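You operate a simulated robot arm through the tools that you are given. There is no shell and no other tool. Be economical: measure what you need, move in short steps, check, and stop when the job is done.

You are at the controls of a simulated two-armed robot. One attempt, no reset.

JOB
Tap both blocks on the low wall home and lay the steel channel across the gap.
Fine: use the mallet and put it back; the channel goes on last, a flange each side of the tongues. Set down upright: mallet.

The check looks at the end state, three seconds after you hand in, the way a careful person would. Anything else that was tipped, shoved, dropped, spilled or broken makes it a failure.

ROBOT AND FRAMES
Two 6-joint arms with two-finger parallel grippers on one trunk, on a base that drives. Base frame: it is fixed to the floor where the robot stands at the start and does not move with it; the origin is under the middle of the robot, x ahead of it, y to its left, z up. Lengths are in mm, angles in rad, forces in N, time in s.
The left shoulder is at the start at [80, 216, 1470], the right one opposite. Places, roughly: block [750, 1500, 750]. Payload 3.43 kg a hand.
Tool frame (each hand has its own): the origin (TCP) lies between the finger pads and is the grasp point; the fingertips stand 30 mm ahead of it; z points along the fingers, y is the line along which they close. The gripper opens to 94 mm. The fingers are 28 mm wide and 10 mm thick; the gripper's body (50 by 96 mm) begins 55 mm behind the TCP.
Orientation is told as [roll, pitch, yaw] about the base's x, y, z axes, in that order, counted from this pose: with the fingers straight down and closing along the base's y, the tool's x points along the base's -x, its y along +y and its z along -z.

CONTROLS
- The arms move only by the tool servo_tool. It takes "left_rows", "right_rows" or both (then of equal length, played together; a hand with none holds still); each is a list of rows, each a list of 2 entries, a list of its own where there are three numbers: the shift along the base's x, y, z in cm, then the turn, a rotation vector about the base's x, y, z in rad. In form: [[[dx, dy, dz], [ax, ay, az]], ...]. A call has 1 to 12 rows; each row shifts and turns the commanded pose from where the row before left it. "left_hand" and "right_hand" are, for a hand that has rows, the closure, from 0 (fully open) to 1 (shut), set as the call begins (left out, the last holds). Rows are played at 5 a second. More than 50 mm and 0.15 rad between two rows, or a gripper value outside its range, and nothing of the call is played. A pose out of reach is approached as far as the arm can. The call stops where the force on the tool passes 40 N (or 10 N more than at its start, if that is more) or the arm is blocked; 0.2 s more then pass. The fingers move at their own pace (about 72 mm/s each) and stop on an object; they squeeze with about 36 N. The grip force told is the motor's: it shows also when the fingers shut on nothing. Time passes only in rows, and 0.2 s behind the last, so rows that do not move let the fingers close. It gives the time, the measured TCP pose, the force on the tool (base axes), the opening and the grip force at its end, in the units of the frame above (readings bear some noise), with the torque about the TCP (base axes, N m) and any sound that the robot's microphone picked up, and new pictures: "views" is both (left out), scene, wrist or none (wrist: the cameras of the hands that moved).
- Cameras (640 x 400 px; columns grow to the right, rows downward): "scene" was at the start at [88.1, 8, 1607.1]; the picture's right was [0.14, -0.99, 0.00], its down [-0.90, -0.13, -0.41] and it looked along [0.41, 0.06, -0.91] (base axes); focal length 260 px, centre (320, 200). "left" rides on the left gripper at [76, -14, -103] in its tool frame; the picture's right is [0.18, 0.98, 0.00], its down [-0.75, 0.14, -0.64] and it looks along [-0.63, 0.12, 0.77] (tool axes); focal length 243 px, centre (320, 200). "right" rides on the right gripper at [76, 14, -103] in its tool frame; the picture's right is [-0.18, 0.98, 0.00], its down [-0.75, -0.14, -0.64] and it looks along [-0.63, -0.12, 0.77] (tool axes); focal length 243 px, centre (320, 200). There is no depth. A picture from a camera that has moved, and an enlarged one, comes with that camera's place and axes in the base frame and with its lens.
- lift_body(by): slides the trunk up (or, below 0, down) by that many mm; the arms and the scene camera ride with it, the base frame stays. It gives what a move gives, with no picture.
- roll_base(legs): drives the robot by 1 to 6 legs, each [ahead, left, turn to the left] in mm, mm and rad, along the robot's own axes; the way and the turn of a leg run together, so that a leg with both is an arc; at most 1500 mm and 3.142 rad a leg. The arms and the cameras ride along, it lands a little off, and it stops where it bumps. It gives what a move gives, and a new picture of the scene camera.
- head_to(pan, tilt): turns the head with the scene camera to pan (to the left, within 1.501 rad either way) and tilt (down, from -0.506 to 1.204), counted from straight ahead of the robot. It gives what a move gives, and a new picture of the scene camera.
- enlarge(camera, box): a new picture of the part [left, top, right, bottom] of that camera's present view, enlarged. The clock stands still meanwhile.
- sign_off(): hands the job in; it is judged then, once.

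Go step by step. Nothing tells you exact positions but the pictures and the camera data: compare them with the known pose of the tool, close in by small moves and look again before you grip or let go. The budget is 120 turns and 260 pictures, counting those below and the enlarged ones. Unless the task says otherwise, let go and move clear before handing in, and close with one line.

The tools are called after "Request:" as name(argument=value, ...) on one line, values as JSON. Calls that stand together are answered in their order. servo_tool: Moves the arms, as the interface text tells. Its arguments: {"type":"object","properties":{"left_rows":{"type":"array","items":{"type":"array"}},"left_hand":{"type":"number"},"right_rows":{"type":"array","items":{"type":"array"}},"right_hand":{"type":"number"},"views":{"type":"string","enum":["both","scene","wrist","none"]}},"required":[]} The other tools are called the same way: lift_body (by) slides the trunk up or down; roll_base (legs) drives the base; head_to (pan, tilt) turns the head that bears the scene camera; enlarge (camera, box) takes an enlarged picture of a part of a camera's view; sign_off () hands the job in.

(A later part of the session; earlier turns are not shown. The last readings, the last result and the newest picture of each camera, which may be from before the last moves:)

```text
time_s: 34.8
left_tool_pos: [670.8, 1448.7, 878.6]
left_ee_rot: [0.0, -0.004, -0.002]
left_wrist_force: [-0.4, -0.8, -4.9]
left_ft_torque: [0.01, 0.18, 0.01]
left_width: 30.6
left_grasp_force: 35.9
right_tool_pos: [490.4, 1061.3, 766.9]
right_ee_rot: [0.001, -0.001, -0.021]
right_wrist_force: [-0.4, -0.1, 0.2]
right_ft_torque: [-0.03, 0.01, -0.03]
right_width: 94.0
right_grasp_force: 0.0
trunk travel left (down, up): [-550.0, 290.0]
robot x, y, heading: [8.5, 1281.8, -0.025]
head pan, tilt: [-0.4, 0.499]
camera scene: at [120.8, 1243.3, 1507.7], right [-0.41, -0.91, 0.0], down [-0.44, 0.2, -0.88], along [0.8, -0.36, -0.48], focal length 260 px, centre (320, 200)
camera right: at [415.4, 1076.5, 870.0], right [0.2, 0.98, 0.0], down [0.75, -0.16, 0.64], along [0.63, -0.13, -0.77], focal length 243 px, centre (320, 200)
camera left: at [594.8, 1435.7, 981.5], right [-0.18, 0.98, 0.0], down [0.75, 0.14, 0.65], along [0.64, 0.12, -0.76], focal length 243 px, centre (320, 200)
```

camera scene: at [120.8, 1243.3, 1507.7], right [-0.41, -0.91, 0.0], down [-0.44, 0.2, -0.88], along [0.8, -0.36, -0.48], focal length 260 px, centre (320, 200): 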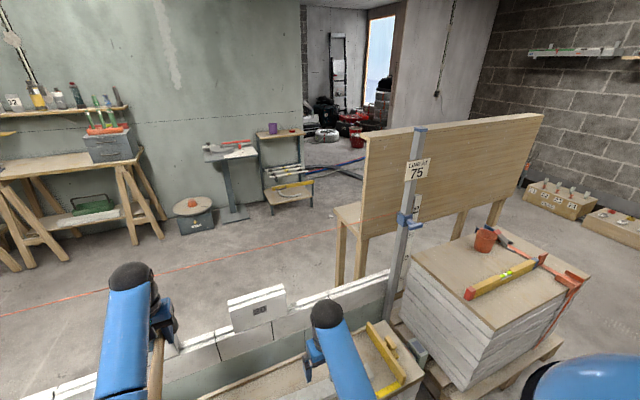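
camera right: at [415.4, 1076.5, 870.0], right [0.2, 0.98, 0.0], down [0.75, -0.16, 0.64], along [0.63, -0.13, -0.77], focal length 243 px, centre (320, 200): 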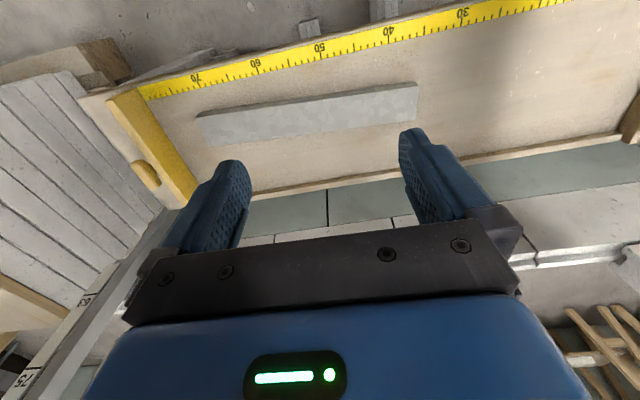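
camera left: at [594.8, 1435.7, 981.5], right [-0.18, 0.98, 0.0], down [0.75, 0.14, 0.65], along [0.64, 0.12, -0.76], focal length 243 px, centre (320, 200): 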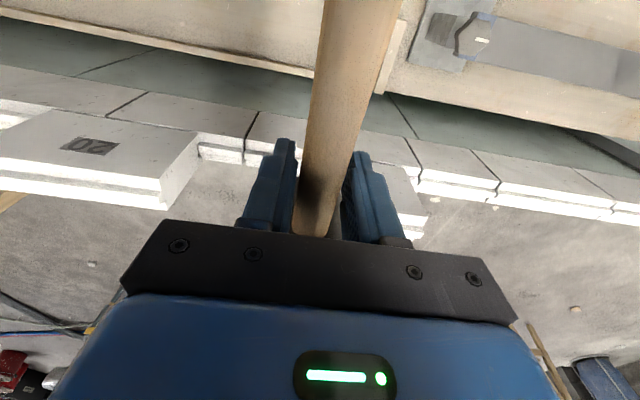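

Request:
enlarge(camera="left", box=[0, 80, 260, 240])

Request:
enlarge(camera="left", box=[330, 100, 560, 250])

Request:
enlarge(camera="scene", box=[140, 260, 340, 400])

```text
2.46 times, centred on (130, 160) of left
camera zoom: at [594.8, 1435.7, 981.5], right [-0.18, 0.98, 0.0], down [0.75, 0.14, 0.65], along [0.64, 0.12, -0.76], focal length 597 px, centre (788, 298)
```

zoom: 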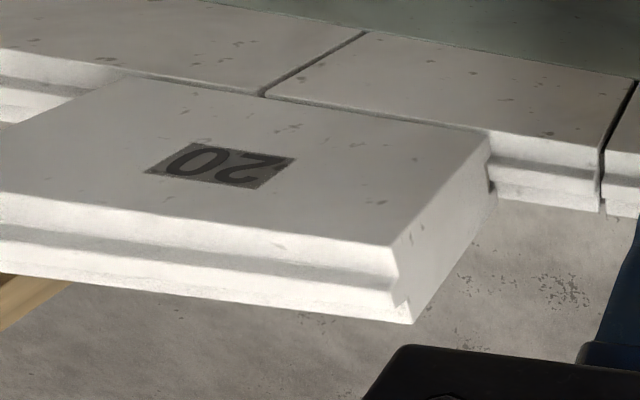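

```text
2.67 times, centred on (445, 175) of left
camera zoom: at [594.8, 1435.7, 981.5], right [-0.18, 0.98, 0.0], down [0.75, 0.14, 0.65], along [0.64, 0.12, -0.76], focal length 647 px, centre (-13, 267)
```

zoom: 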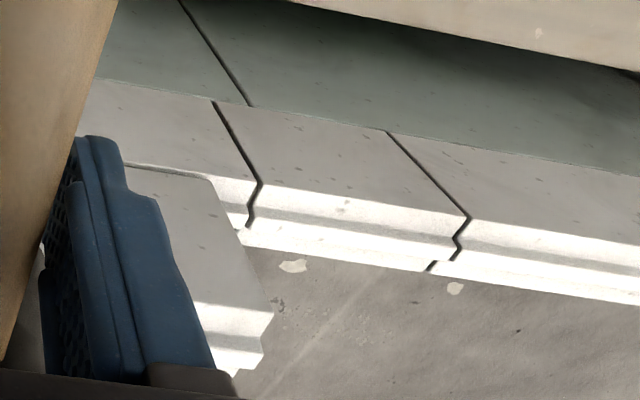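

```text
2.86 times, centred on (240, 330) of scene
camera zoom: at [120.8, 1243.3, 1507.7], right [-0.41, -0.91, 0.0], down [-0.44, 0.2, -0.88], along [0.8, -0.36, -0.48], focal length 742 px, centre (549, -171)
```

zoom: 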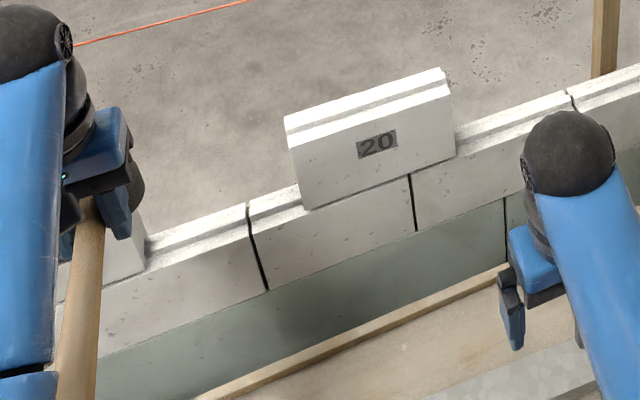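

Block 20's front top edge is at x≈787, z≈755, and its +y end at y≈1285. Next I'll move the hand toward -y to expose block 15.

Request:
servo_tool(left_rows=[[[0, -3, 0], [0, 0, 0]], [[0, -3, 0], [0, 0, 0]], [[0, -3, 0], [0, 0, 0]], [[0, -3, 0], [0, 0, 0]]], views="none")

Request:
head_to(pan=0.25, tilt=0.6)

Request:
enlarge(camera="left", box=[320, 60, 640, 260])

Request:
enlarge(camera="scene", box=[200, 200, 400, 330])

```text
time_s: 35.8
left_tool_pos: [673.8, 1328.3, 876.3]
left_ee_rot: [0.001, -0.004, -0.002]
left_wrist_force: [-0.5, 0.5, -5.3]
left_ft_torque: [0.03, 0.2, -0.03]
left_width: 31.2
left_grasp_force: 35.9
right_tool_pos: [492.1, 1060.3, 766.4]
right_ee_rot: [0.0, -0.003, -0.021]
right_wrist_force: [-0.6, -0.9, -0.4]
right_ft_torque: [0.03, 0.01, 0.0]
right_width: 94.1
right_grasp_force: 0.1
trunk travel left (down, up): [-550.0, 290.0]
robot x, y, heading: [7.9, 1278.1, -0.023]
head pan, tilt: [-0.4, 0.499]
```

```text
time_s: 36.8
left_tool_pos: [673.4, 1329.1, 876.7]
left_ee_rot: [0.0, -0.006, -0.002]
left_wrist_force: [-0.4, 0.4, -4.1]
left_ft_torque: [0.01, 0.18, 0.01]
left_width: 31.0
left_grasp_force: 36.1
right_tool_pos: [491.4, 1060.4, 766.9]
right_ee_rot: [0.0, -0.002, -0.023]
right_wrist_force: [1.3, -0.6, -0.5]
right_ft_torque: [0.01, 0.0, 0.01]
right_width: 93.9
right_grasp_force: 0.0
trunk travel left (down, up): [-550.0, 290.0]
robot x, y, heading: [10.2, 1282.3, -0.018]
head pan, tilt: [0.25, 0.6]
camera scene: at [124.1, 1300.4, 1498.6], right [0.23, -0.97, 0.0], down [-0.55, -0.13, -0.82], along [0.8, 0.19, -0.57], focal length 260 px, centre (320, 200)
```

scene: 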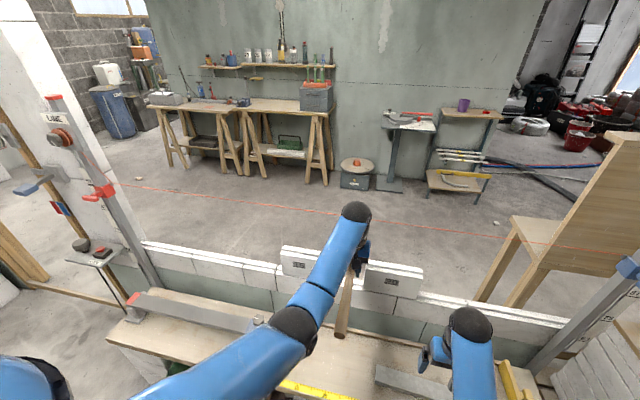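

```text
2.00 times, centred on (480, 160) of left
camera zoom: at [596.8, 1315.9, 979.2], right [-0.18, 0.98, 0.0], down [0.75, 0.14, 0.65], along [0.64, 0.12, -0.76], focal length 485 px, centre (0, 280)
```

zoom: 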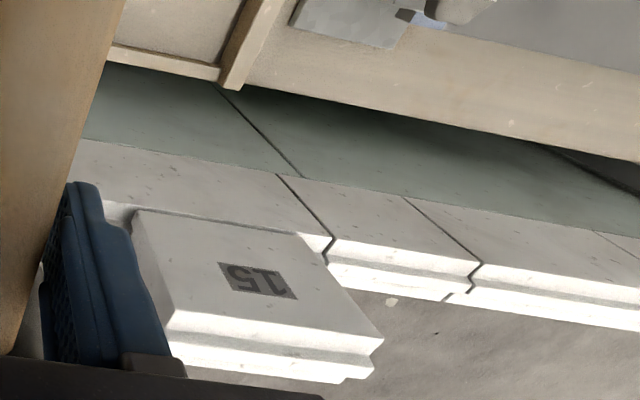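

```text
3.08 times, centred on (300, 265) of scene
camera zoom: at [124.1, 1300.4, 1498.6], right [0.23, -0.97, 0.0], down [-0.55, -0.13, -0.82], along [0.8, 0.19, -0.57], focal length 800 px, centre (382, 0)
```

zoom: 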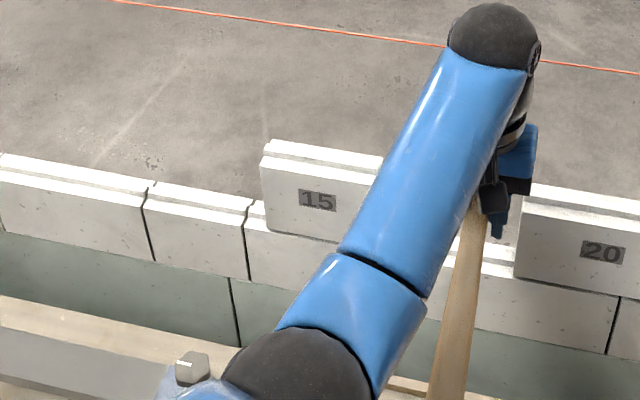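

Block 15 spans y≈1462–1610 with its front at x≈787. Both blocks' shoulders sit at about 755–760, against 750 for home (the course scale is 63/75/87/99). The line is probably right above the front face (~x 790, z 980), so an upright wrist would hit it. I'll rest the mallet on the clear bench and regrip with the tool leaning back.

Request:
servo_tool(left_rows=[[[-1.2, 1.5, -2], [0, 0, 0]], [[-1.2, 1.5, -2], [0, 0, 0]], [[-1.2, 1.5, -2], [0, 0, 0]], [[-1.2, 1.5, -2], [0, 0, 0]], [[-1.2, 1.0, -1], [0, 0, 0]]], views="none")

Request:
lift_body(by=-210)

Request:
head_to(pan=0.15, tilt=0.9)

Request:
enlarge(camera="left", box=[0, 0, 640, 400])

```text
time_s: 38.0
left_tool_pos: [612.3, 1399.7, 788.2]
left_ee_rot: [0.001, -0.007, -0.004]
left_wrist_force: [-0.2, -0.6, -5.1]
left_ft_torque: [-0.02, 0.15, 0.01]
left_width: 31.0
left_grasp_force: 35.8
right_tool_pos: [490.8, 1062.6, 766.7]
right_ee_rot: [0.0, -0.002, -0.022]
right_wrist_force: [1.4, 0.0, -0.2]
right_ft_torque: [-0.01, -0.06, 0.0]
right_width: 94.4
right_grasp_force: 0.0
trunk travel left (down, up): [-550.0, 290.0]
robot x, y, heading: [9.5, 1283.6, -0.019]
head pan, tilt: [0.25, 0.6]
```

```text
time_s: 40.3
left_tool_pos: [612.6, 1399.1, 579.1]
left_ee_rot: [-0.001, -0.007, -0.003]
left_wrist_force: [0.1, 0.0, -4.8]
left_ft_torque: [-0.03, 0.19, -0.03]
left_width: 30.7
left_grasp_force: 36.2
right_tool_pos: [492.5, 1062.3, 555.9]
right_ee_rot: [-0.002, -0.002, -0.022]
right_wrist_force: [-0.5, -0.5, -0.3]
right_ft_torque: [0.0, -0.02, -0.03]
right_width: 94.3
right_grasp_force: 0.0
trunk travel left (down, up): [-340.0, 500.0]
robot x, y, heading: [4.2, 1280.6, -0.019]
head pan, tilt: [0.25, 0.6]
```

```text
time_s: 41.1
left_tool_pos: [612.0, 1398.6, 578.3]
left_ee_rot: [0.0, -0.004, -0.001]
left_wrist_force: [0.1, -0.7, -5.4]
left_ft_torque: [-0.01, 0.18, -0.01]
left_width: 31.0
left_grasp_force: 35.8
right_tool_pos: [490.7, 1062.3, 556.9]
right_ee_rot: [0.0, -0.002, -0.021]
right_wrist_force: [0.2, -0.1, -1.2]
right_ft_torque: [0.01, 0.02, 0.0]
right_width: 94.2
right_grasp_force: 0.1
trunk travel left (down, up): [-340.0, 500.0]
robot x, y, heading: [8.1, 1280.0, -0.023]
head pan, tilt: [0.15, 0.901]
camera scene: at [112.5, 1290.3, 1263.9], right [0.13, -0.99, 0.0], down [-0.78, -0.1, -0.62], along [0.62, 0.08, -0.78], focal length 260 px, centre (320, 200)
```

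scene: 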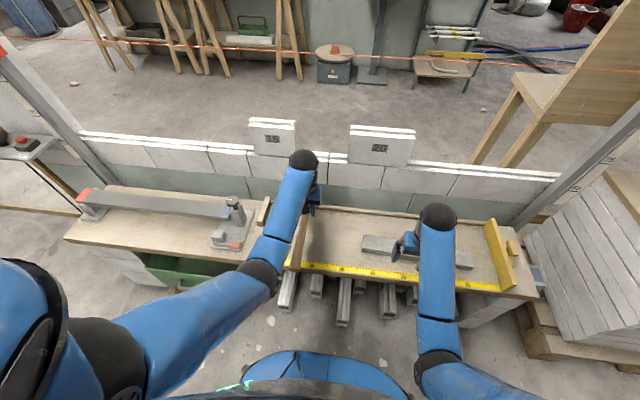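

```text
1.00 times, centred on (320, 200) of left (not enlarged: the box is as wide or as high as the picture)
camera zoom: at [535.2, 1385.3, 681.7], right [-0.18, 0.98, 0.0], down [0.75, 0.14, 0.65], along [0.64, 0.12, -0.76], focal length 243 px, centre (320, 200)
```

zoom: 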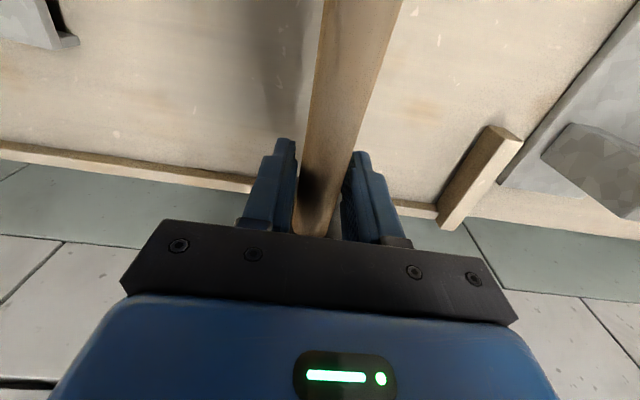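

The bench back lip is at x≈700. I'll pull back 4 cm and set the mallet down gently.

Request:
servo_tool(left_rows=[[[-2, -1, -1], [0, 0, 0]], [[-2, -1, -1], [0, 0, 0]], [[-0.3, -1, -1], [0, 0, 0]], [[0, 0, -1], [0, 0, 0]], [[0, 0, -0.5], [0, 0, 0]]])

```text
time_s: 42.3
left_tool_pos: [569.8, 1368.9, 535.2]
left_ee_rot: [-0.001, -0.004, -0.001]
left_wrist_force: [0.6, -0.2, -5.1]
left_ft_torque: [0.0, 0.15, 0.01]
left_width: 30.9
left_grasp_force: 35.9
right_tool_pos: [491.3, 1060.3, 556.0]
right_ee_rot: [-0.001, 0.0, -0.022]
right_wrist_force: [0.2, 0.6, 0.3]
right_ft_torque: [0.02, 0.0, 0.01]
right_width: 93.8
right_grasp_force: 0.0
trunk travel left (down, up): [-340.0, 500.0]
robot x, y, heading: [4.7, 1282.2, -0.02]
head pan, tilt: [0.15, 0.901]
camera scene: at [112.5, 1290.2, 1263.8], right [0.13, -0.99, 0.0], down [-0.78, -0.1, -0.62], along [0.62, 0.08, -0.78], focal length 260 px, centre (320, 200)
camera left: at [492.7, 1355.0, 637.0], right [-0.18, 0.98, 0.0], down [0.75, 0.14, 0.65], along [0.64, 0.12, -0.76], focal length 243 px, centre (320, 200)
```

scene: 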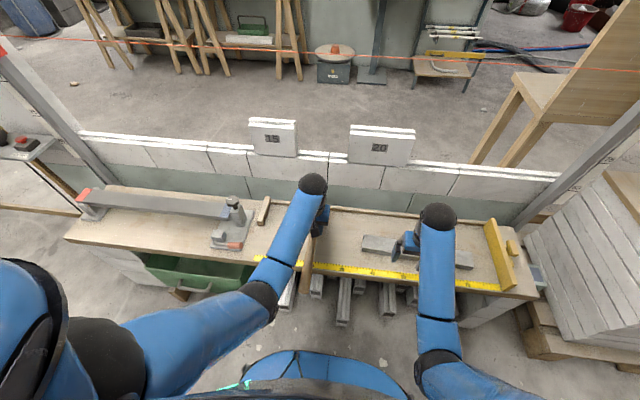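
left: 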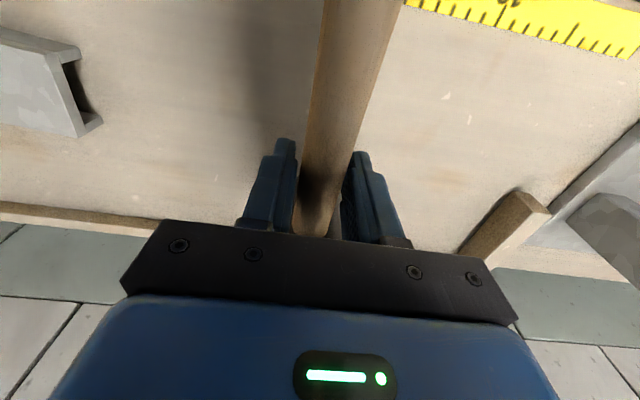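

Request:
servo_tool(left_rows=[[[0, 0, -0.3], [0, 0, 0]], [[0, 0, -0.3], [0, 0, 0]], [[0, 0, -0.3], [0, 0, 0]], [[0, 0, -0.3], [0, 0, 0]]], views="none")

Request:
servo_tool(left_rows=[[[0, 0, -0.2], [0, 0, 0]], [[0, 0, -0.2], [0, 0, 0]]], views="none")

Request:
servo_tool(left_rows=[[[0, 0, -0.2], [0, 0, 0]], [[0, 0, -0.2], [0, 0, 0]]], views="none")

```text
time_s: 43.3
left_tool_pos: [567.9, 1369.8, 522.8]
left_ee_rot: [-0.001, -0.005, -0.002]
left_wrist_force: [-0.8, 0.4, -5.4]
left_ft_torque: [0.0, 0.16, -0.01]
left_width: 30.9
left_grasp_force: 36.0
right_tool_pos: [491.4, 1062.9, 554.7]
right_ee_rot: [0.0, -0.002, -0.02]
right_wrist_force: [0.0, -0.3, 0.5]
right_ft_torque: [0.02, 0.0, 0.0]
right_width: 94.1
right_grasp_force: 0.0
trunk travel left (down, up): [-340.0, 500.0]
robot x, y, heading: [8.1, 1282.0, -0.025]
head pan, tilt: [0.15, 0.901]
```

```text
time_s: 43.9
left_tool_pos: [568.2, 1369.6, 518.7]
left_ee_rot: [0.001, -0.006, -0.001]
left_wrist_force: [0.4, 0.5, -4.9]
left_ft_torque: [-0.03, 0.15, 0.02]
left_width: 30.3
left_grasp_force: 36.0
right_tool_pos: [491.6, 1060.8, 556.3]
right_ee_rot: [0.002, -0.002, -0.021]
right_wrist_force: [-0.5, 0.0, 0.4]
right_ft_torque: [0.04, -0.01, -0.01]
right_width: 94.0
right_grasp_force: 0.0
trunk travel left (down, up): [-340.0, 500.0]
robot x, y, heading: [4.9, 1280.4, -0.022]
head pan, tilt: [0.15, 0.901]
```

```text
time_s: 44.5
left_tool_pos: [568.7, 1367.7, 514.1]
left_ee_rot: [0.0, -0.005, -0.003]
left_wrist_force: [-1.1, -0.2, -5.0]
left_ft_torque: [0.01, 0.2, -0.02]
left_width: 30.8
left_grasp_force: 36.0
right_tool_pos: [491.6, 1062.0, 555.5]
right_ee_rot: [0.001, -0.002, -0.021]
right_wrist_force: [0.5, 0.4, -0.5]
right_ft_torque: [-0.02, 0.0, -0.01]
right_width: 93.9
right_grasp_force: 0.0
trunk travel left (down, up): [-340.0, 500.0]
robot x, y, heading: [7.6, 1280.0, -0.013]
head pan, tilt: [0.15, 0.901]
```

Request:
servo_tool(left_rows=[[[0, 0, -0.2], [0, 0, 0]], [[0, 0, -0.2], [0, 0, 0]]], views="none")

Request:
servo_tool(left_rows=[[[0, 0, -0.2], [0, 0, 0]], [[0, 0, -0.2], [0, 0, 0]]], views="wrist")

```text
time_s: 45.1
left_tool_pos: [569.8, 1368.7, 511.5]
left_ee_rot: [0.001, -0.005, -0.001]
left_wrist_force: [-0.1, -0.3, -4.0]
left_ft_torque: [0.0, 0.15, 0.02]
left_width: 30.6
left_grasp_force: 35.9
right_tool_pos: [490.4, 1062.1, 556.4]
right_ee_rot: [0.0, -0.002, -0.022]
right_wrist_force: [-0.9, -0.8, 0.0]
right_ft_torque: [-0.02, 0.0, 0.03]
right_width: 94.0
right_grasp_force: 0.1
trunk travel left (down, up): [-340.0, 500.0]
robot x, y, heading: [8.8, 1279.7, -0.018]
head pan, tilt: [0.15, 0.901]
```

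```text
time_s: 45.7
left_tool_pos: [569.1, 1367.0, 506.6]
left_ee_rot: [0.0, -0.006, -0.002]
left_wrist_force: [0.3, 0.3, -6.1]
left_ft_torque: [-0.02, 0.19, 0.0]
left_width: 30.6
left_grasp_force: 36.0
right_tool_pos: [492.0, 1062.8, 556.4]
right_ee_rot: [0.0, 0.001, -0.021]
right_wrist_force: [-0.1, 0.9, -0.2]
right_ft_torque: [0.02, 0.01, -0.01]
right_width: 94.0
right_grasp_force: 0.0
trunk travel left (down, up): [-340.0, 500.0]
robot x, y, heading: [6.9, 1282.4, -0.023]
head pan, tilt: [0.15, 0.901]
camera left: at [492.0, 1354.5, 609.1], right [-0.18, 0.98, 0.0], down [0.75, 0.14, 0.65], along [0.64, 0.12, -0.76], focal length 243 px, centre (320, 200)
```

left: 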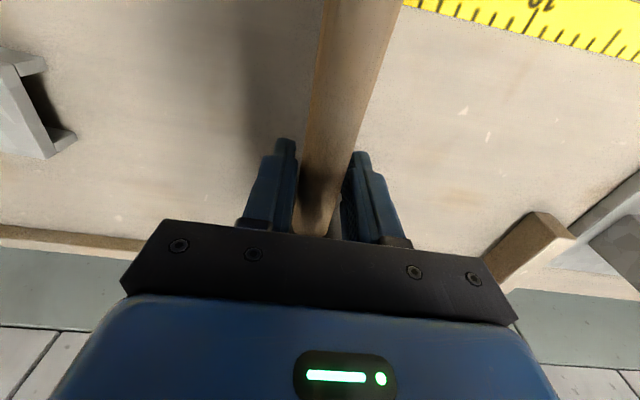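

Request:
servo_tool(left_rows=[[[0, 0, -0.2], [0, 0, 0]], [[0, 0, -0.2], [0, 0, 0]], [[0, 0, -0.2], [0, 0, 0]]], views="none")

Request:
servo_tool(left_rows=[[[0, 0, -0.2], [0, 0, 0]], [[0, 0, -0.2], [0, 0, 0]]], views="none")

Request:
servo_tool(left_rows=[[[0, 0, -0.2], [0, 0, 0]], [[0, 0, -0.2], [0, 0, 0]]], views="none")

```text
time_s: 46.5
left_tool_pos: [567.1, 1368.0, 504.1]
left_ee_rot: [-0.002, -0.011, -0.003]
left_wrist_force: [-14.6, -2.0, 22.3]
left_ft_torque: [-0.05, -0.83, -0.03]
left_width: 30.8
left_grasp_force: 35.8
right_tool_pos: [488.3, 1061.0, 558.1]
right_ee_rot: [0.002, -0.005, -0.021]
right_wrist_force: [0.6, 0.4, 0.0]
right_ft_torque: [-0.04, 0.0, 0.02]
right_width: 94.1
right_grasp_force: 0.3
trunk travel left (down, up): [-340.0, 500.0]
robot x, y, heading: [5.7, 1283.1, -0.019]
head pan, tilt: [0.15, 0.901]
```

```text
time_s: 47.0
left_tool_pos: [567.0, 1366.9, 503.2]
left_ee_rot: [-0.002, -0.012, -0.001]
left_wrist_force: [-15.6, -0.3, 22.5]
left_ft_torque: [0.19, 0.08, 0.1]
left_width: 30.7
left_grasp_force: 36.0
right_tool_pos: [489.5, 1061.0, 557.4]
right_ee_rot: [0.0, -0.009, -0.019]
right_wrist_force: [-0.3, -0.2, 0.1]
right_ft_torque: [0.0, 0.01, -0.01]
right_width: 94.2
right_grasp_force: 0.0
trunk travel left (down, up): [-340.0, 500.0]
robot x, y, heading: [10.4, 1281.7, -0.021]
head pan, tilt: [0.15, 0.901]
stopped in row 2 (left hand): the force on the tool passed its limit at 42 N (the readings are from after the stop); the commanded pose is now the measured one
```

```text
time_s: 47.4
left_tool_pos: [567.8, 1367.4, 503.0]
left_ee_rot: [-0.003, -0.01, -0.002]
left_wrist_force: [-16.4, -1.1, 23.2]
left_ft_torque: [0.24, 0.1, 0.09]
left_width: 30.8
left_grasp_force: 35.7
right_tool_pos: [489.4, 1061.8, 557.2]
right_ee_rot: [0.001, -0.004, -0.019]
right_wrist_force: [-0.7, 0.2, 0.6]
right_ft_torque: [0.01, -0.02, 0.02]
right_width: 94.3
right_grasp_force: 0.1
trunk travel left (down, up): [-340.0, 500.0]
robot x, y, heading: [8.6, 1282.6, -0.019]
head pan, tilt: [0.15, 0.901]
stopped in row 1 (left hand): the force on the tool passed its limit at 42 N (the readings are from after the stop); the commanded pose is now the measured one
```

Contact at TCP z≈504 (bench top ≈456). I'll relieve the load, open the fingers, and look.

Request:
servo_tool(left_rows=[[[0, 0, 0.1], [0, 0, 0]], [[0, 0, 0.1], [0, 0, 0]]], views="none")

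Request:
servo_tool(left_rows=[[[0, 0, 0], [0, 0, 0]], [[0, 0, 0], [0, 0, 0]], [[0, 0, 0], [0, 0, 0]]], left_hand=0.3)

```text
time_s: 48.0
left_tool_pos: [567.1, 1369.0, 503.8]
left_ee_rot: [0.001, -0.011, -0.003]
left_wrist_force: [-18.7, -0.2, 18.7]
left_ft_torque: [-0.04, -0.02, -0.01]
left_width: 30.9
left_grasp_force: 35.8
right_tool_pos: [487.5, 1061.6, 557.4]
right_ee_rot: [0.0, -0.005, -0.019]
right_wrist_force: [-0.2, -0.3, 0.8]
right_ft_torque: [0.03, 0.0, 0.01]
right_width: 94.2
right_grasp_force: 0.2
trunk travel left (down, up): [-340.0, 500.0]
robot x, y, heading: [8.1, 1276.8, -0.015]
head pan, tilt: [0.15, 0.901]
```

```text
time_s: 48.8
left_tool_pos: [570.4, 1368.0, 502.9]
left_ee_rot: [-0.001, -0.009, -0.004]
left_wrist_force: [-0.5, 0.0, 0.8]
left_ft_torque: [-0.01, 0.0, 0.01]
left_width: 65.7
left_grasp_force: 0.0
right_tool_pos: [490.8, 1061.4, 557.1]
right_ee_rot: [0.0, -0.002, -0.018]
right_wrist_force: [-0.1, 0.8, 0.8]
right_ft_torque: [-0.02, -0.01, 0.04]
right_width: 94.2
right_grasp_force: 0.0
trunk travel left (down, up): [-340.0, 500.0]
robot x, y, heading: [9.4, 1277.2, -0.025]
head pan, tilt: [0.15, 0.901]
camera scene: at [111.3, 1290.1, 1263.9], right [0.13, -0.99, 0.0], down [-0.78, -0.1, -0.62], along [0.62, 0.08, -0.78], focal length 260 px, centre (320, 200)
camera left: at [493.1, 1355.0, 604.2], right [-0.18, 0.98, 0.0], down [0.75, 0.14, 0.65], along [0.64, 0.11, -0.76], focal length 243 px, centre (320, 200)
```

scene: 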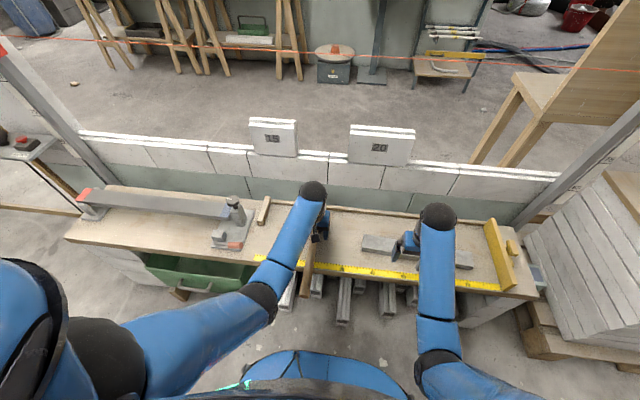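
left: 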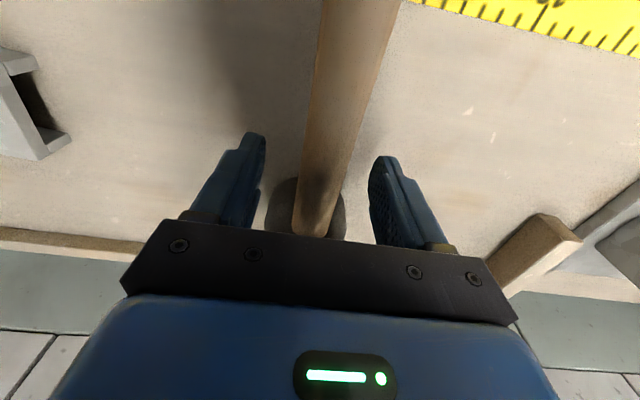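

The mallet stands stably. I'll lean the tool back 0.4 rad in place around the handle, shift 6 mm away from the head, and regrip.

Request:
servo_tool(left_rows=[[[-0.3, 0, 0.1], [0, -0.1, 0]], [[-0.3, 0, 0.1], [0, -0.1, 0]], [[-0.2, 0, 0.1], [0, -0.1, 0]], [[0, 0, 0], [0, -0.1, 0]]], views="wrist")

```text
time_s: 49.8
left_tool_pos: [561.1, 1368.8, 506.9]
left_ee_rot: [-0.002, -0.411, -0.004]
left_wrist_force: [-1.0, 0.4, -0.6]
left_ft_torque: [-0.01, -0.01, -0.01]
left_width: 65.7
left_grasp_force: 0.1
right_tool_pos: [490.3, 1061.8, 556.5]
right_ee_rot: [0.0, -0.003, -0.018]
right_wrist_force: [0.0, -0.6, -0.3]
right_ft_torque: [-0.04, 0.03, 0.03]
right_width: 94.0
right_grasp_force: 0.0
trunk travel left (down, up): [-340.0, 500.0]
robot x, y, heading: [5.8, 1281.4, -0.018]
head pan, tilt: [0.15, 0.901]
camera left: at [450.1, 1355.6, 569.8], right [-0.16, 0.98, -0.07], down [0.44, 0.14, 0.89], along [0.88, 0.11, -0.45], focal length 243 px, centre (320, 200)
```

left: 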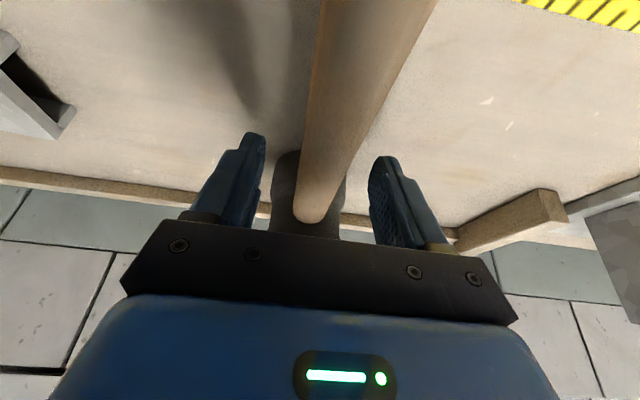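

Request:
servo_tool(left_rows=[[[0, 0, -0.4], [0, 0, 0]]], views="none")

Request:
servo_tool(left_rows=[[[0, 0, 0], [0, 0, 0]], [[0, 0, 0], [0, 0, 0]], [[0, 0, 0], [0, 0, 0]]], left_hand=1, views="none")

Request:
servo_tool(left_rows=[[[0, 0, 1], [0, 0, 0]], [[0, 0, 1], [0, 0, 0]], [[0, 0, 2], [0, 0, 0]], [[0, 0, 2], [0, 0, 0]]])

```text
time_s: 50.2
left_tool_pos: [561.5, 1369.1, 502.1]
left_ee_rot: [-0.003, -0.411, -0.003]
left_wrist_force: [-0.5, 0.4, 0.2]
left_ft_torque: [0.0, -0.04, 0.0]
left_width: 65.7
left_grasp_force: 0.1
right_tool_pos: [489.6, 1061.4, 556.2]
right_ee_rot: [-0.002, -0.004, -0.019]
right_wrist_force: [0.2, -0.9, 0.5]
right_ft_torque: [0.02, -0.01, 0.0]
right_width: 93.9
right_grasp_force: 0.1
trunk travel left (down, up): [-340.0, 500.0]
robot x, y, heading: [9.5, 1285.8, -0.018]
head pan, tilt: [0.15, 0.901]
```

```text
time_s: 51.0
left_tool_pos: [561.4, 1369.7, 501.4]
left_ee_rot: [-0.001, -0.409, -0.003]
left_wrist_force: [-1.9, -1.5, 0.2]
left_ft_torque: [0.02, -0.06, -0.1]
left_width: 30.6
left_grasp_force: 35.8
right_tool_pos: [489.7, 1061.4, 556.0]
right_ee_rot: [0.001, -0.001, -0.021]
right_wrist_force: [0.3, -0.5, -0.2]
right_ft_torque: [0.0, 0.0, 0.0]
right_width: 94.0
right_grasp_force: 0.1
trunk travel left (down, up): [-340.0, 500.0]
robot x, y, heading: [4.3, 1281.7, -0.022]
head pan, tilt: [0.15, 0.901]
```

```text
time_s: 52.0
left_tool_pos: [561.1, 1369.9, 561.7]
left_ee_rot: [-0.001, -0.408, -0.004]
left_wrist_force: [0.0, -0.3, -4.3]
left_ft_torque: [0.0, 0.23, 0.03]
left_width: 30.8
left_grasp_force: 35.2
right_tool_pos: [489.8, 1062.2, 556.4]
right_ee_rot: [0.0, 0.0, -0.02]
right_wrist_force: [-0.5, 0.0, -0.9]
right_ft_torque: [0.0, -0.02, 0.02]
right_width: 94.0
right_grasp_force: 0.0
trunk travel left (down, up): [-340.0, 500.0]
robot x, y, heading: [4.3, 1278.7, -0.021]
head pan, tilt: [0.15, 0.901]
camera scene: at [111.5, 1290.2, 1263.8], right [0.13, -0.99, 0.0], down [-0.78, -0.1, -0.62], along [0.62, 0.08, -0.78], focal length 260 px, centre (320, 200)
camera left: at [451.0, 1356.2, 625.9], right [-0.17, 0.98, -0.07], down [0.44, 0.14, 0.89], along [0.88, 0.11, -0.45], focal length 243 px, centre (320, 200)
```

scene: 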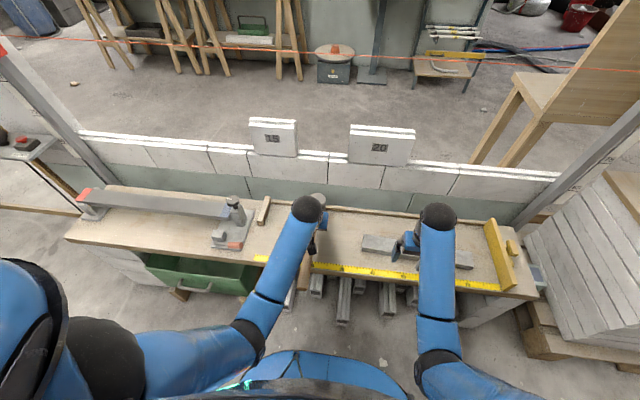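
left: 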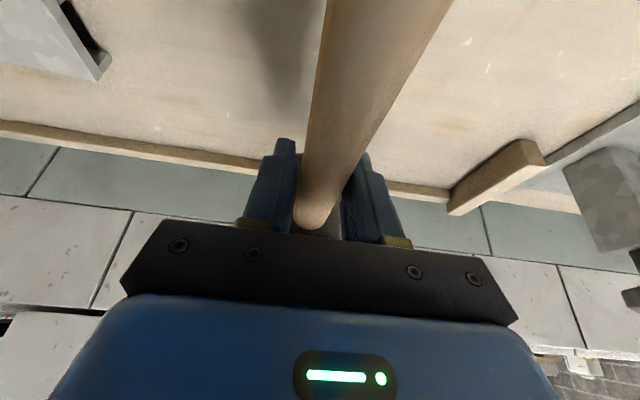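

The mallet is regripped level, its face 46 mm below the TCP and the head ~64 mm ahead. I'll raise the trunk, then bring the hand up and forward over block 15.

Request:
lift_body(by=190)

Request:
servo_tool(left_rows=[[[0, 2.8, 2], [0, 0, 0]], [[0, 2.8, 2], [0, 0, 0]], [[0.5, 2.8, 2], [0, 0, 0]], [[1, 2.8, 2], [0, 0, 0]], [[1, 2.8, 1.5], [0, 0, 0]], [[1, 2.6, 1], [0, 0, 0]]])

```text
time_s: 54.0
left_tool_pos: [562.3, 1370.0, 751.1]
left_ee_rot: [-0.002, -0.407, -0.003]
left_wrist_force: [-0.6, 0.9, -5.4]
left_ft_torque: [0.02, 0.25, 0.0]
left_width: 30.7
left_grasp_force: 35.5
right_tool_pos: [490.2, 1061.6, 745.5]
right_ee_rot: [0.0, -0.002, -0.019]
right_wrist_force: [0.0, -0.4, 0.3]
right_ft_torque: [-0.03, 0.02, -0.01]
right_width: 93.9
right_grasp_force: 0.1
trunk travel left (down, up): [-530.0, 310.0]
robot x, y, heading: [8.2, 1279.1, -0.019]
head pan, tilt: [0.15, 0.901]
```

```text
time_s: 55.4
left_tool_pos: [597.2, 1536.2, 856.5]
left_ee_rot: [-0.002, -0.407, -0.003]
left_wrist_force: [-0.7, 0.6, -4.8]
left_ft_torque: [0.01, 0.25, 0.0]
left_width: 30.7
left_grasp_force: 35.7
right_tool_pos: [490.8, 1062.7, 745.7]
right_ee_rot: [-0.001, -0.002, -0.02]
right_wrist_force: [0.8, 0.1, -1.7]
right_ft_torque: [0.01, -0.01, -0.01]
right_width: 94.0
right_grasp_force: 0.0
trunk travel left (down, up): [-530.0, 310.0]
robot x, y, heading: [5.3, 1279.9, -0.02]
head pan, tilt: [0.15, 0.901]
camera scene: at [112.3, 1291.3, 1453.8], right [0.13, -0.99, 0.0], down [-0.78, -0.1, -0.62], along [0.61, 0.08, -0.78], focal length 260 px, centre (320, 200)
camera left: at [486.8, 1523.5, 921.4], right [-0.17, 0.98, -0.08], down [0.44, 0.14, 0.89], along [0.88, 0.11, -0.45], focal length 243 px, centre (320, 200)
```

scene: 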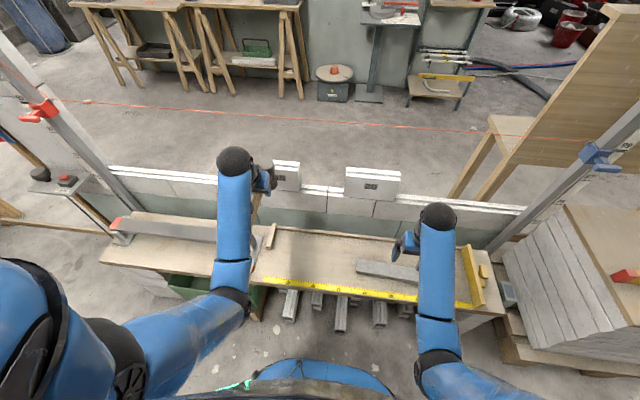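
left: 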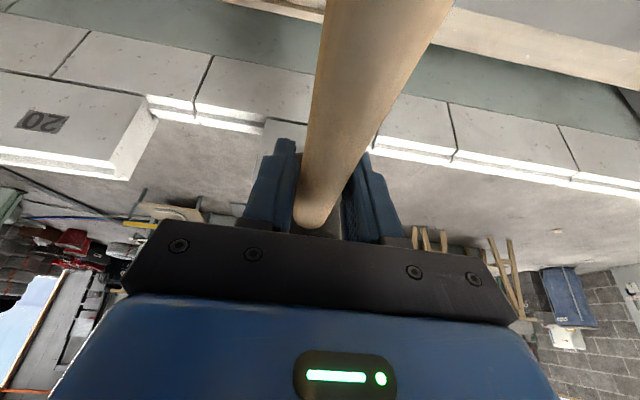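

The line is at about z 990 above x≈785, so the leaning hand will clear it. I'll advance over block 15.

Request:
servo_tool(left_rows=[[[3, 0, 0], [0, 0, 0]], [[3, 0, 0], [0, 0, 0]], [[3, 0, 0], [0, 0, 0]], [[3, 0, -0.3], [0, 0, 0]], [[2.5, 0, -0.3], [0, 0, 0]], [[1, 0, -0.5], [0, 0, 0]]])

Request:
enlarge(camera="scene", box=[180, 110, 420, 260])

```text
time_s: 56.8
left_tool_pos: [752.2, 1535.2, 844.1]
left_ee_rot: [-0.004, -0.406, -0.004]
left_wrist_force: [-0.2, 0.1, -4.5]
left_ft_torque: [0.01, 0.2, 0.0]
left_width: 30.7
left_grasp_force: 35.8
right_tool_pos: [490.8, 1062.1, 746.4]
right_ee_rot: [0.001, -0.001, -0.019]
right_wrist_force: [-1.1, -0.6, 0.1]
right_ft_torque: [-0.01, 0.01, -0.01]
right_width: 94.0
right_grasp_force: 0.1
trunk travel left (down, up): [-530.0, 310.0]
robot x, y, heading: [4.9, 1280.4, -0.021]
head pan, tilt: [0.15, 0.901]
camera scene: at [112.2, 1290.5, 1453.8], right [0.13, -0.99, 0.0], down [-0.78, -0.1, -0.62], along [0.61, 0.08, -0.78], focal length 260 px, centre (320, 200)
camera left: at [641.7, 1521.9, 908.4], right [-0.17, 0.98, -0.07], down [0.44, 0.14, 0.89], along [0.88, 0.11, -0.45], focal length 243 px, centre (320, 200)
```

scene: 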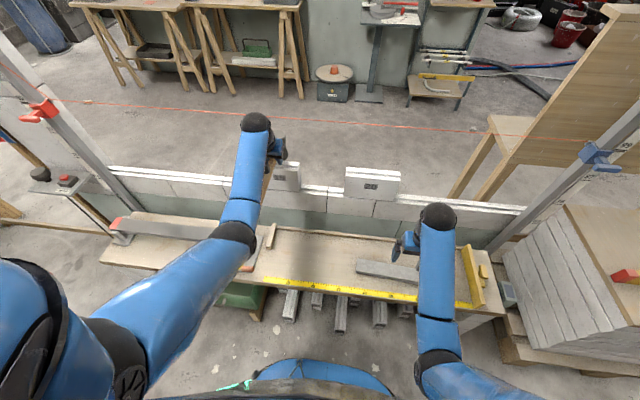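
left: 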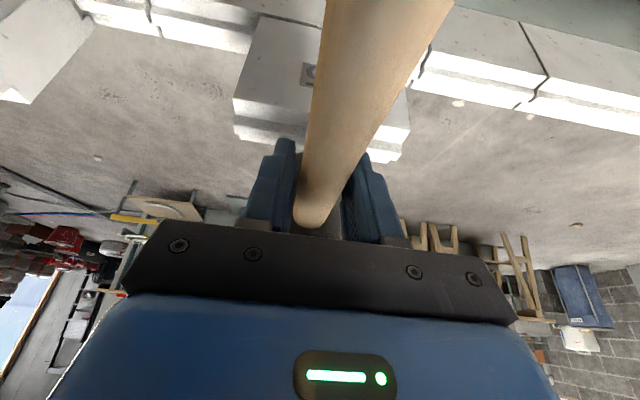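

```text
2.67 times, centred on (300, 185) of scene
camera zoom: at [112.2, 1290.5, 1453.8], right [0.13, -0.99, 0.0], down [-0.78, -0.1, -0.62], along [0.61, 0.08, -0.78], focal length 693 px, centre (373, 240)
```

zoom: 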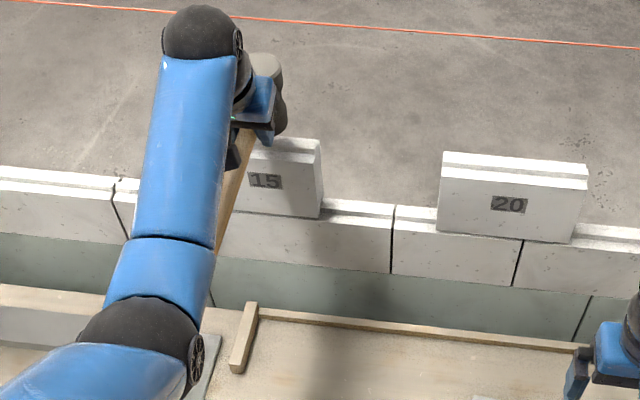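

The head is centred over block 15's tongue. I'll lower it slowly to find the contact height.

Request:
servo_tool(left_rows=[[[0, 0, -0.5], [0, 0, 0]], [[0, 0, -0.5], [0, 0, 0]], [[0, 0, -0.5], [0, 0, 0]], [[0, 0, -0.3], [0, 0, 0]], [[0, 0, -0.3], [0, 0, 0]], [[0, 0, -0.3], [0, 0, 0]], [[0, 0, -0.3], [0, 0, 0]], [[0, 0, -0.3], [0, 0, 0]]], views="wrist")

```text
time_s: 58.6
left_tool_pos: [750.1, 1535.9, 818.4]
left_ee_rot: [-0.001, -0.415, -0.002]
left_wrist_force: [-0.2, 1.0, 6.0]
left_ft_torque: [0.05, -0.47, 0.07]
left_width: 30.6
left_grasp_force: 35.7
right_tool_pos: [489.7, 1062.3, 747.7]
right_ee_rot: [-0.001, -0.003, -0.019]
right_wrist_force: [-0.6, -1.0, -0.4]
right_ft_torque: [0.0, -0.04, 0.0]
right_width: 94.1
right_grasp_force: 0.0
trunk travel left (down, up): [-530.0, 310.0]
robot x, y, heading: [4.8, 1282.9, -0.022]
head pan, tilt: [0.15, 0.901]
camera left: at [640.3, 1522.7, 882.2], right [-0.17, 0.98, -0.07], down [0.43, 0.14, 0.89], along [0.89, 0.12, -0.45], focal length 243 px, centre (320, 200)
```

left: 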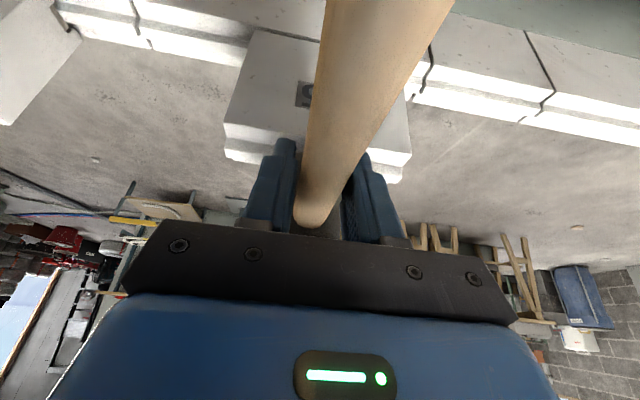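

I have contact at TCP z≈818. I'll give one tap: lift 2.5 cm, then strike down.

Request:
servo_tool(left_rows=[[[0, 0, 2.5], [0, 0, 0]], [[0, 0, 0], [0, 0, 0]], [[0, 0, -2.8], [0, 0, 0]]], views="none")

Request:
servo_tool(left_rows=[[[0, 0, 2.0], [0, 0, 0]], [[0, 0, 0.5], [0, 0, 0]]], views="wrist")

Request:
enlarge(camera="left", box=[200, 0, 440, 200])

Request:
enlarge(camera="scene", box=[260, 140, 420, 240])

```text
time_s: 59.4
left_tool_pos: [750.3, 1537.7, 815.7]
left_ee_rot: [-0.003, -0.414, -0.001]
left_wrist_force: [-0.3, -0.3, 6.7]
left_ft_torque: [-0.14, -0.32, -0.07]
left_width: 30.8
left_grasp_force: 36.2
right_tool_pos: [488.8, 1062.1, 748.2]
right_ee_rot: [0.0, -0.003, -0.02]
right_wrist_force: [0.1, -0.1, 0.1]
right_ft_torque: [-0.01, -0.02, 0.02]
right_width: 94.0
right_grasp_force: 0.1
trunk travel left (down, up): [-530.0, 310.0]
robot x, y, heading: [11.6, 1282.0, -0.018]
head pan, tilt: [0.15, 0.901]
```

```text
time_s: 60.0
left_tool_pos: [750.9, 1536.4, 837.4]
left_ee_rot: [-0.001, -0.406, -0.003]
left_wrist_force: [-1.0, 0.1, -4.5]
left_ft_torque: [0.0, 0.26, 0.01]
left_width: 30.7
left_grasp_force: 35.6
right_tool_pos: [490.4, 1063.5, 747.0]
right_ee_rot: [0.0, -0.002, -0.019]
right_wrist_force: [-1.0, 0.1, 0.5]
right_ft_torque: [0.01, 0.0, 0.02]
right_width: 94.0
right_grasp_force: 0.0
trunk travel left (down, up): [-530.0, 310.0]
robot x, y, heading: [6.5, 1283.8, -0.018]
head pan, tilt: [0.15, 0.901]
camera left: at [640.0, 1523.2, 902.2], right [-0.17, 0.98, -0.07], down [0.44, 0.14, 0.89], along [0.88, 0.11, -0.45], focal length 243 px, centre (320, 200)
```

left: 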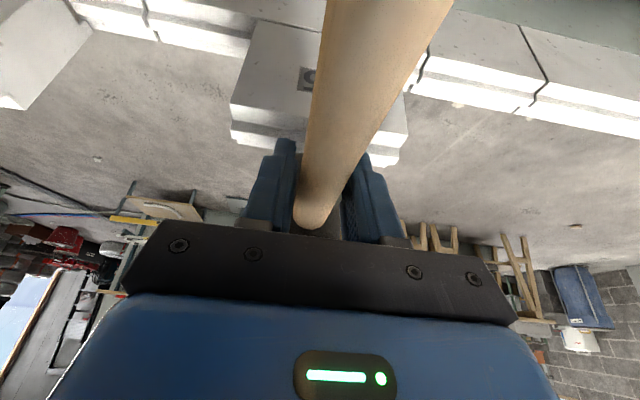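

```text
2.00 times, centred on (320, 100) of left
camera zoom: at [640.0, 1523.2, 902.2], right [-0.17, 0.98, -0.07], down [0.44, 0.14, 0.89], along [0.88, 0.11, -0.45], focal length 485 px, centre (320, 400)
```

zoom: 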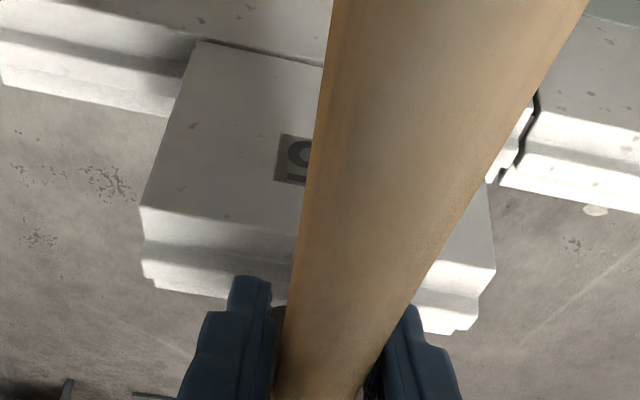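

```text
4.00 times, centred on (340, 190) of scene
camera zoom: at [111.3, 1290.2, 1453.9], right [0.13, -0.99, 0.0], down [-0.78, -0.1, -0.62], along [0.62, 0.08, -0.78], focal length 1040 px, centre (240, 240)
```

zoom: 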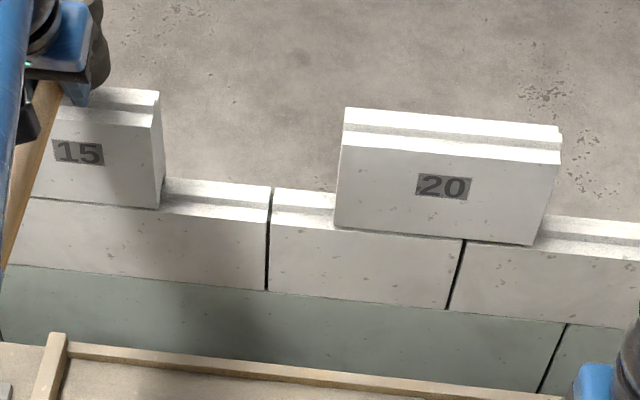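

The contact moved down ~2.5 mm with that tap, so tapping works. I'll continue.

Request:
servo_tool(left_rows=[[[0, 0, -2.6], [0, 0, 0]], [[0, 0, 0], [0, 0, 0]]], views="none")

Request:
servo_tool(left_rows=[[[0, 0, 2.4], [0, 0, 0]], [[0, 0, 0], [0, 0, 0]], [[0, 0, -2.7], [0, 0, 0]], [[0, 0, 0], [0, 0, 0]]], views="none")

```text
time_s: 60.6
left_tool_pos: [751.4, 1536.3, 814.2]
left_ee_rot: [-0.002, -0.411, -0.003]
left_wrist_force: [0.0, -0.5, 0.9]
left_ft_torque: [-0.01, -0.06, -0.01]
left_width: 30.3
left_grasp_force: 36.0
right_tool_pos: [489.5, 1060.9, 745.4]
right_ee_rot: [-0.001, -0.002, -0.018]
right_wrist_force: [0.4, 0.1, 0.1]
right_ft_torque: [0.0, 0.01, -0.01]
right_width: 93.8
right_grasp_force: 0.1
trunk travel left (down, up): [-530.0, 310.0]
robot x, y, heading: [7.7, 1284.6, -0.015]
head pan, tilt: [0.15, 0.901]
```

```text
time_s: 61.6
left_tool_pos: [750.1, 1535.0, 810.8]
left_ee_rot: [-0.001, -0.413, -0.004]
left_wrist_force: [-4.1, -0.3, 9.1]
left_ft_torque: [-0.08, -0.26, -0.11]
left_width: 30.6
left_grasp_force: 36.6
right_tool_pos: [488.0, 1062.1, 747.5]
right_ee_rot: [0.0, -0.002, -0.019]
right_wrist_force: [-0.2, 0.6, 0.2]
right_ft_torque: [0.01, 0.01, 0.0]
right_width: 94.0
right_grasp_force: 0.0
trunk travel left (down, up): [-530.0, 310.0]
robot x, y, heading: [8.6, 1282.9, -0.016]
head pan, tilt: [0.15, 0.901]
```

Request:
servo_tool(left_rows=[[[0, 0, 2.5], [0, 0, 0]], [[0, 0, 0], [0, 0, 0]]], views="wrist")

Request:
enlarge(camera="left", box=[200, 0, 440, 200])

Request:
enlarge(camera="scene", box=[260, 140, 340, 220])

```text
time_s: 62.2
left_tool_pos: [751.0, 1536.1, 834.1]
left_ee_rot: [-0.002, -0.406, -0.003]
left_wrist_force: [0.0, 0.6, -4.4]
left_ft_torque: [0.01, 0.2, 0.03]
left_width: 30.6
left_grasp_force: 36.5
right_tool_pos: [489.3, 1061.7, 746.5]
right_ee_rot: [0.002, -0.002, -0.021]
right_wrist_force: [-0.6, -0.1, 0.2]
right_ft_torque: [-0.01, -0.01, -0.01]
right_width: 94.0
right_grasp_force: 0.0
trunk travel left (down, up): [-530.0, 310.0]
robot x, y, heading: [7.6, 1277.9, -0.022]
head pan, tilt: [0.15, 0.901]
camera left: at [640.5, 1521.9, 897.1], right [-0.17, 0.98, -0.07], down [0.44, 0.14, 0.89], along [0.88, 0.11, -0.45], focal length 243 px, centre (320, 200)
```

left: 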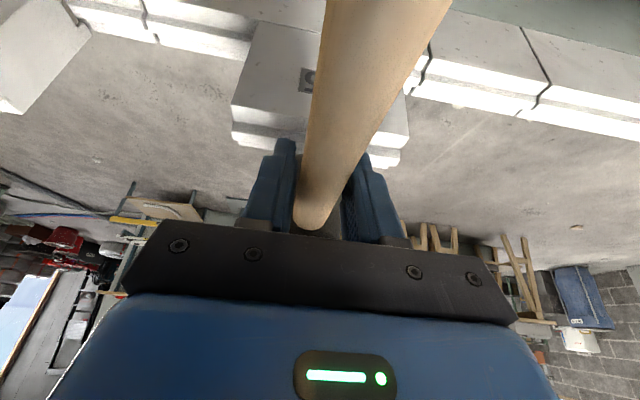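

```text
2.00 times, centred on (320, 100) of left
camera zoom: at [640.5, 1521.9, 897.1], right [-0.17, 0.98, -0.07], down [0.44, 0.14, 0.89], along [0.88, 0.11, -0.45], focal length 485 px, centre (320, 400)
```

zoom: 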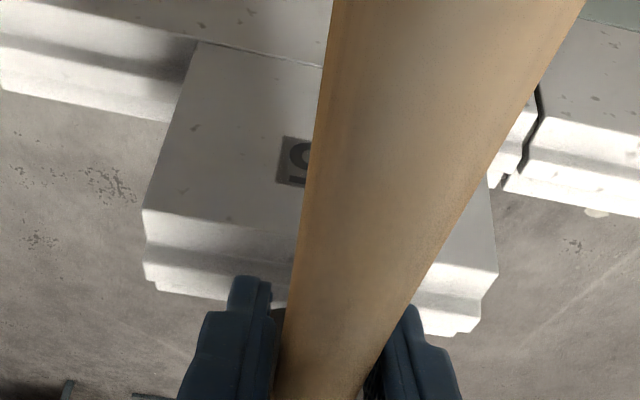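

```text
5.00 times, centred on (300, 180) of scene
camera zoom: at [111.2, 1290.3, 1453.9], right [0.13, -0.99, 0.0], down [-0.78, -0.1, -0.62], along [0.62, 0.08, -0.78], focal length 1299 px, centre (420, 300)
```

zoom: 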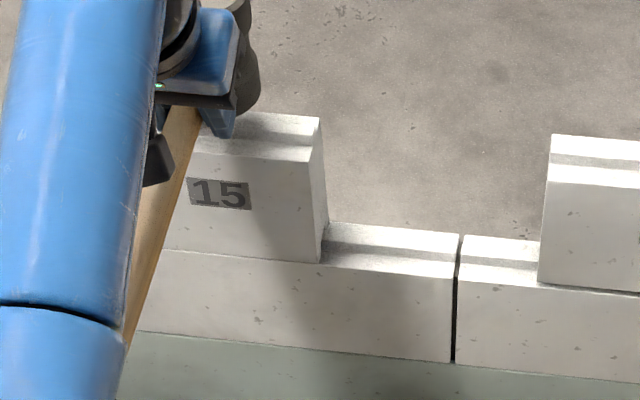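

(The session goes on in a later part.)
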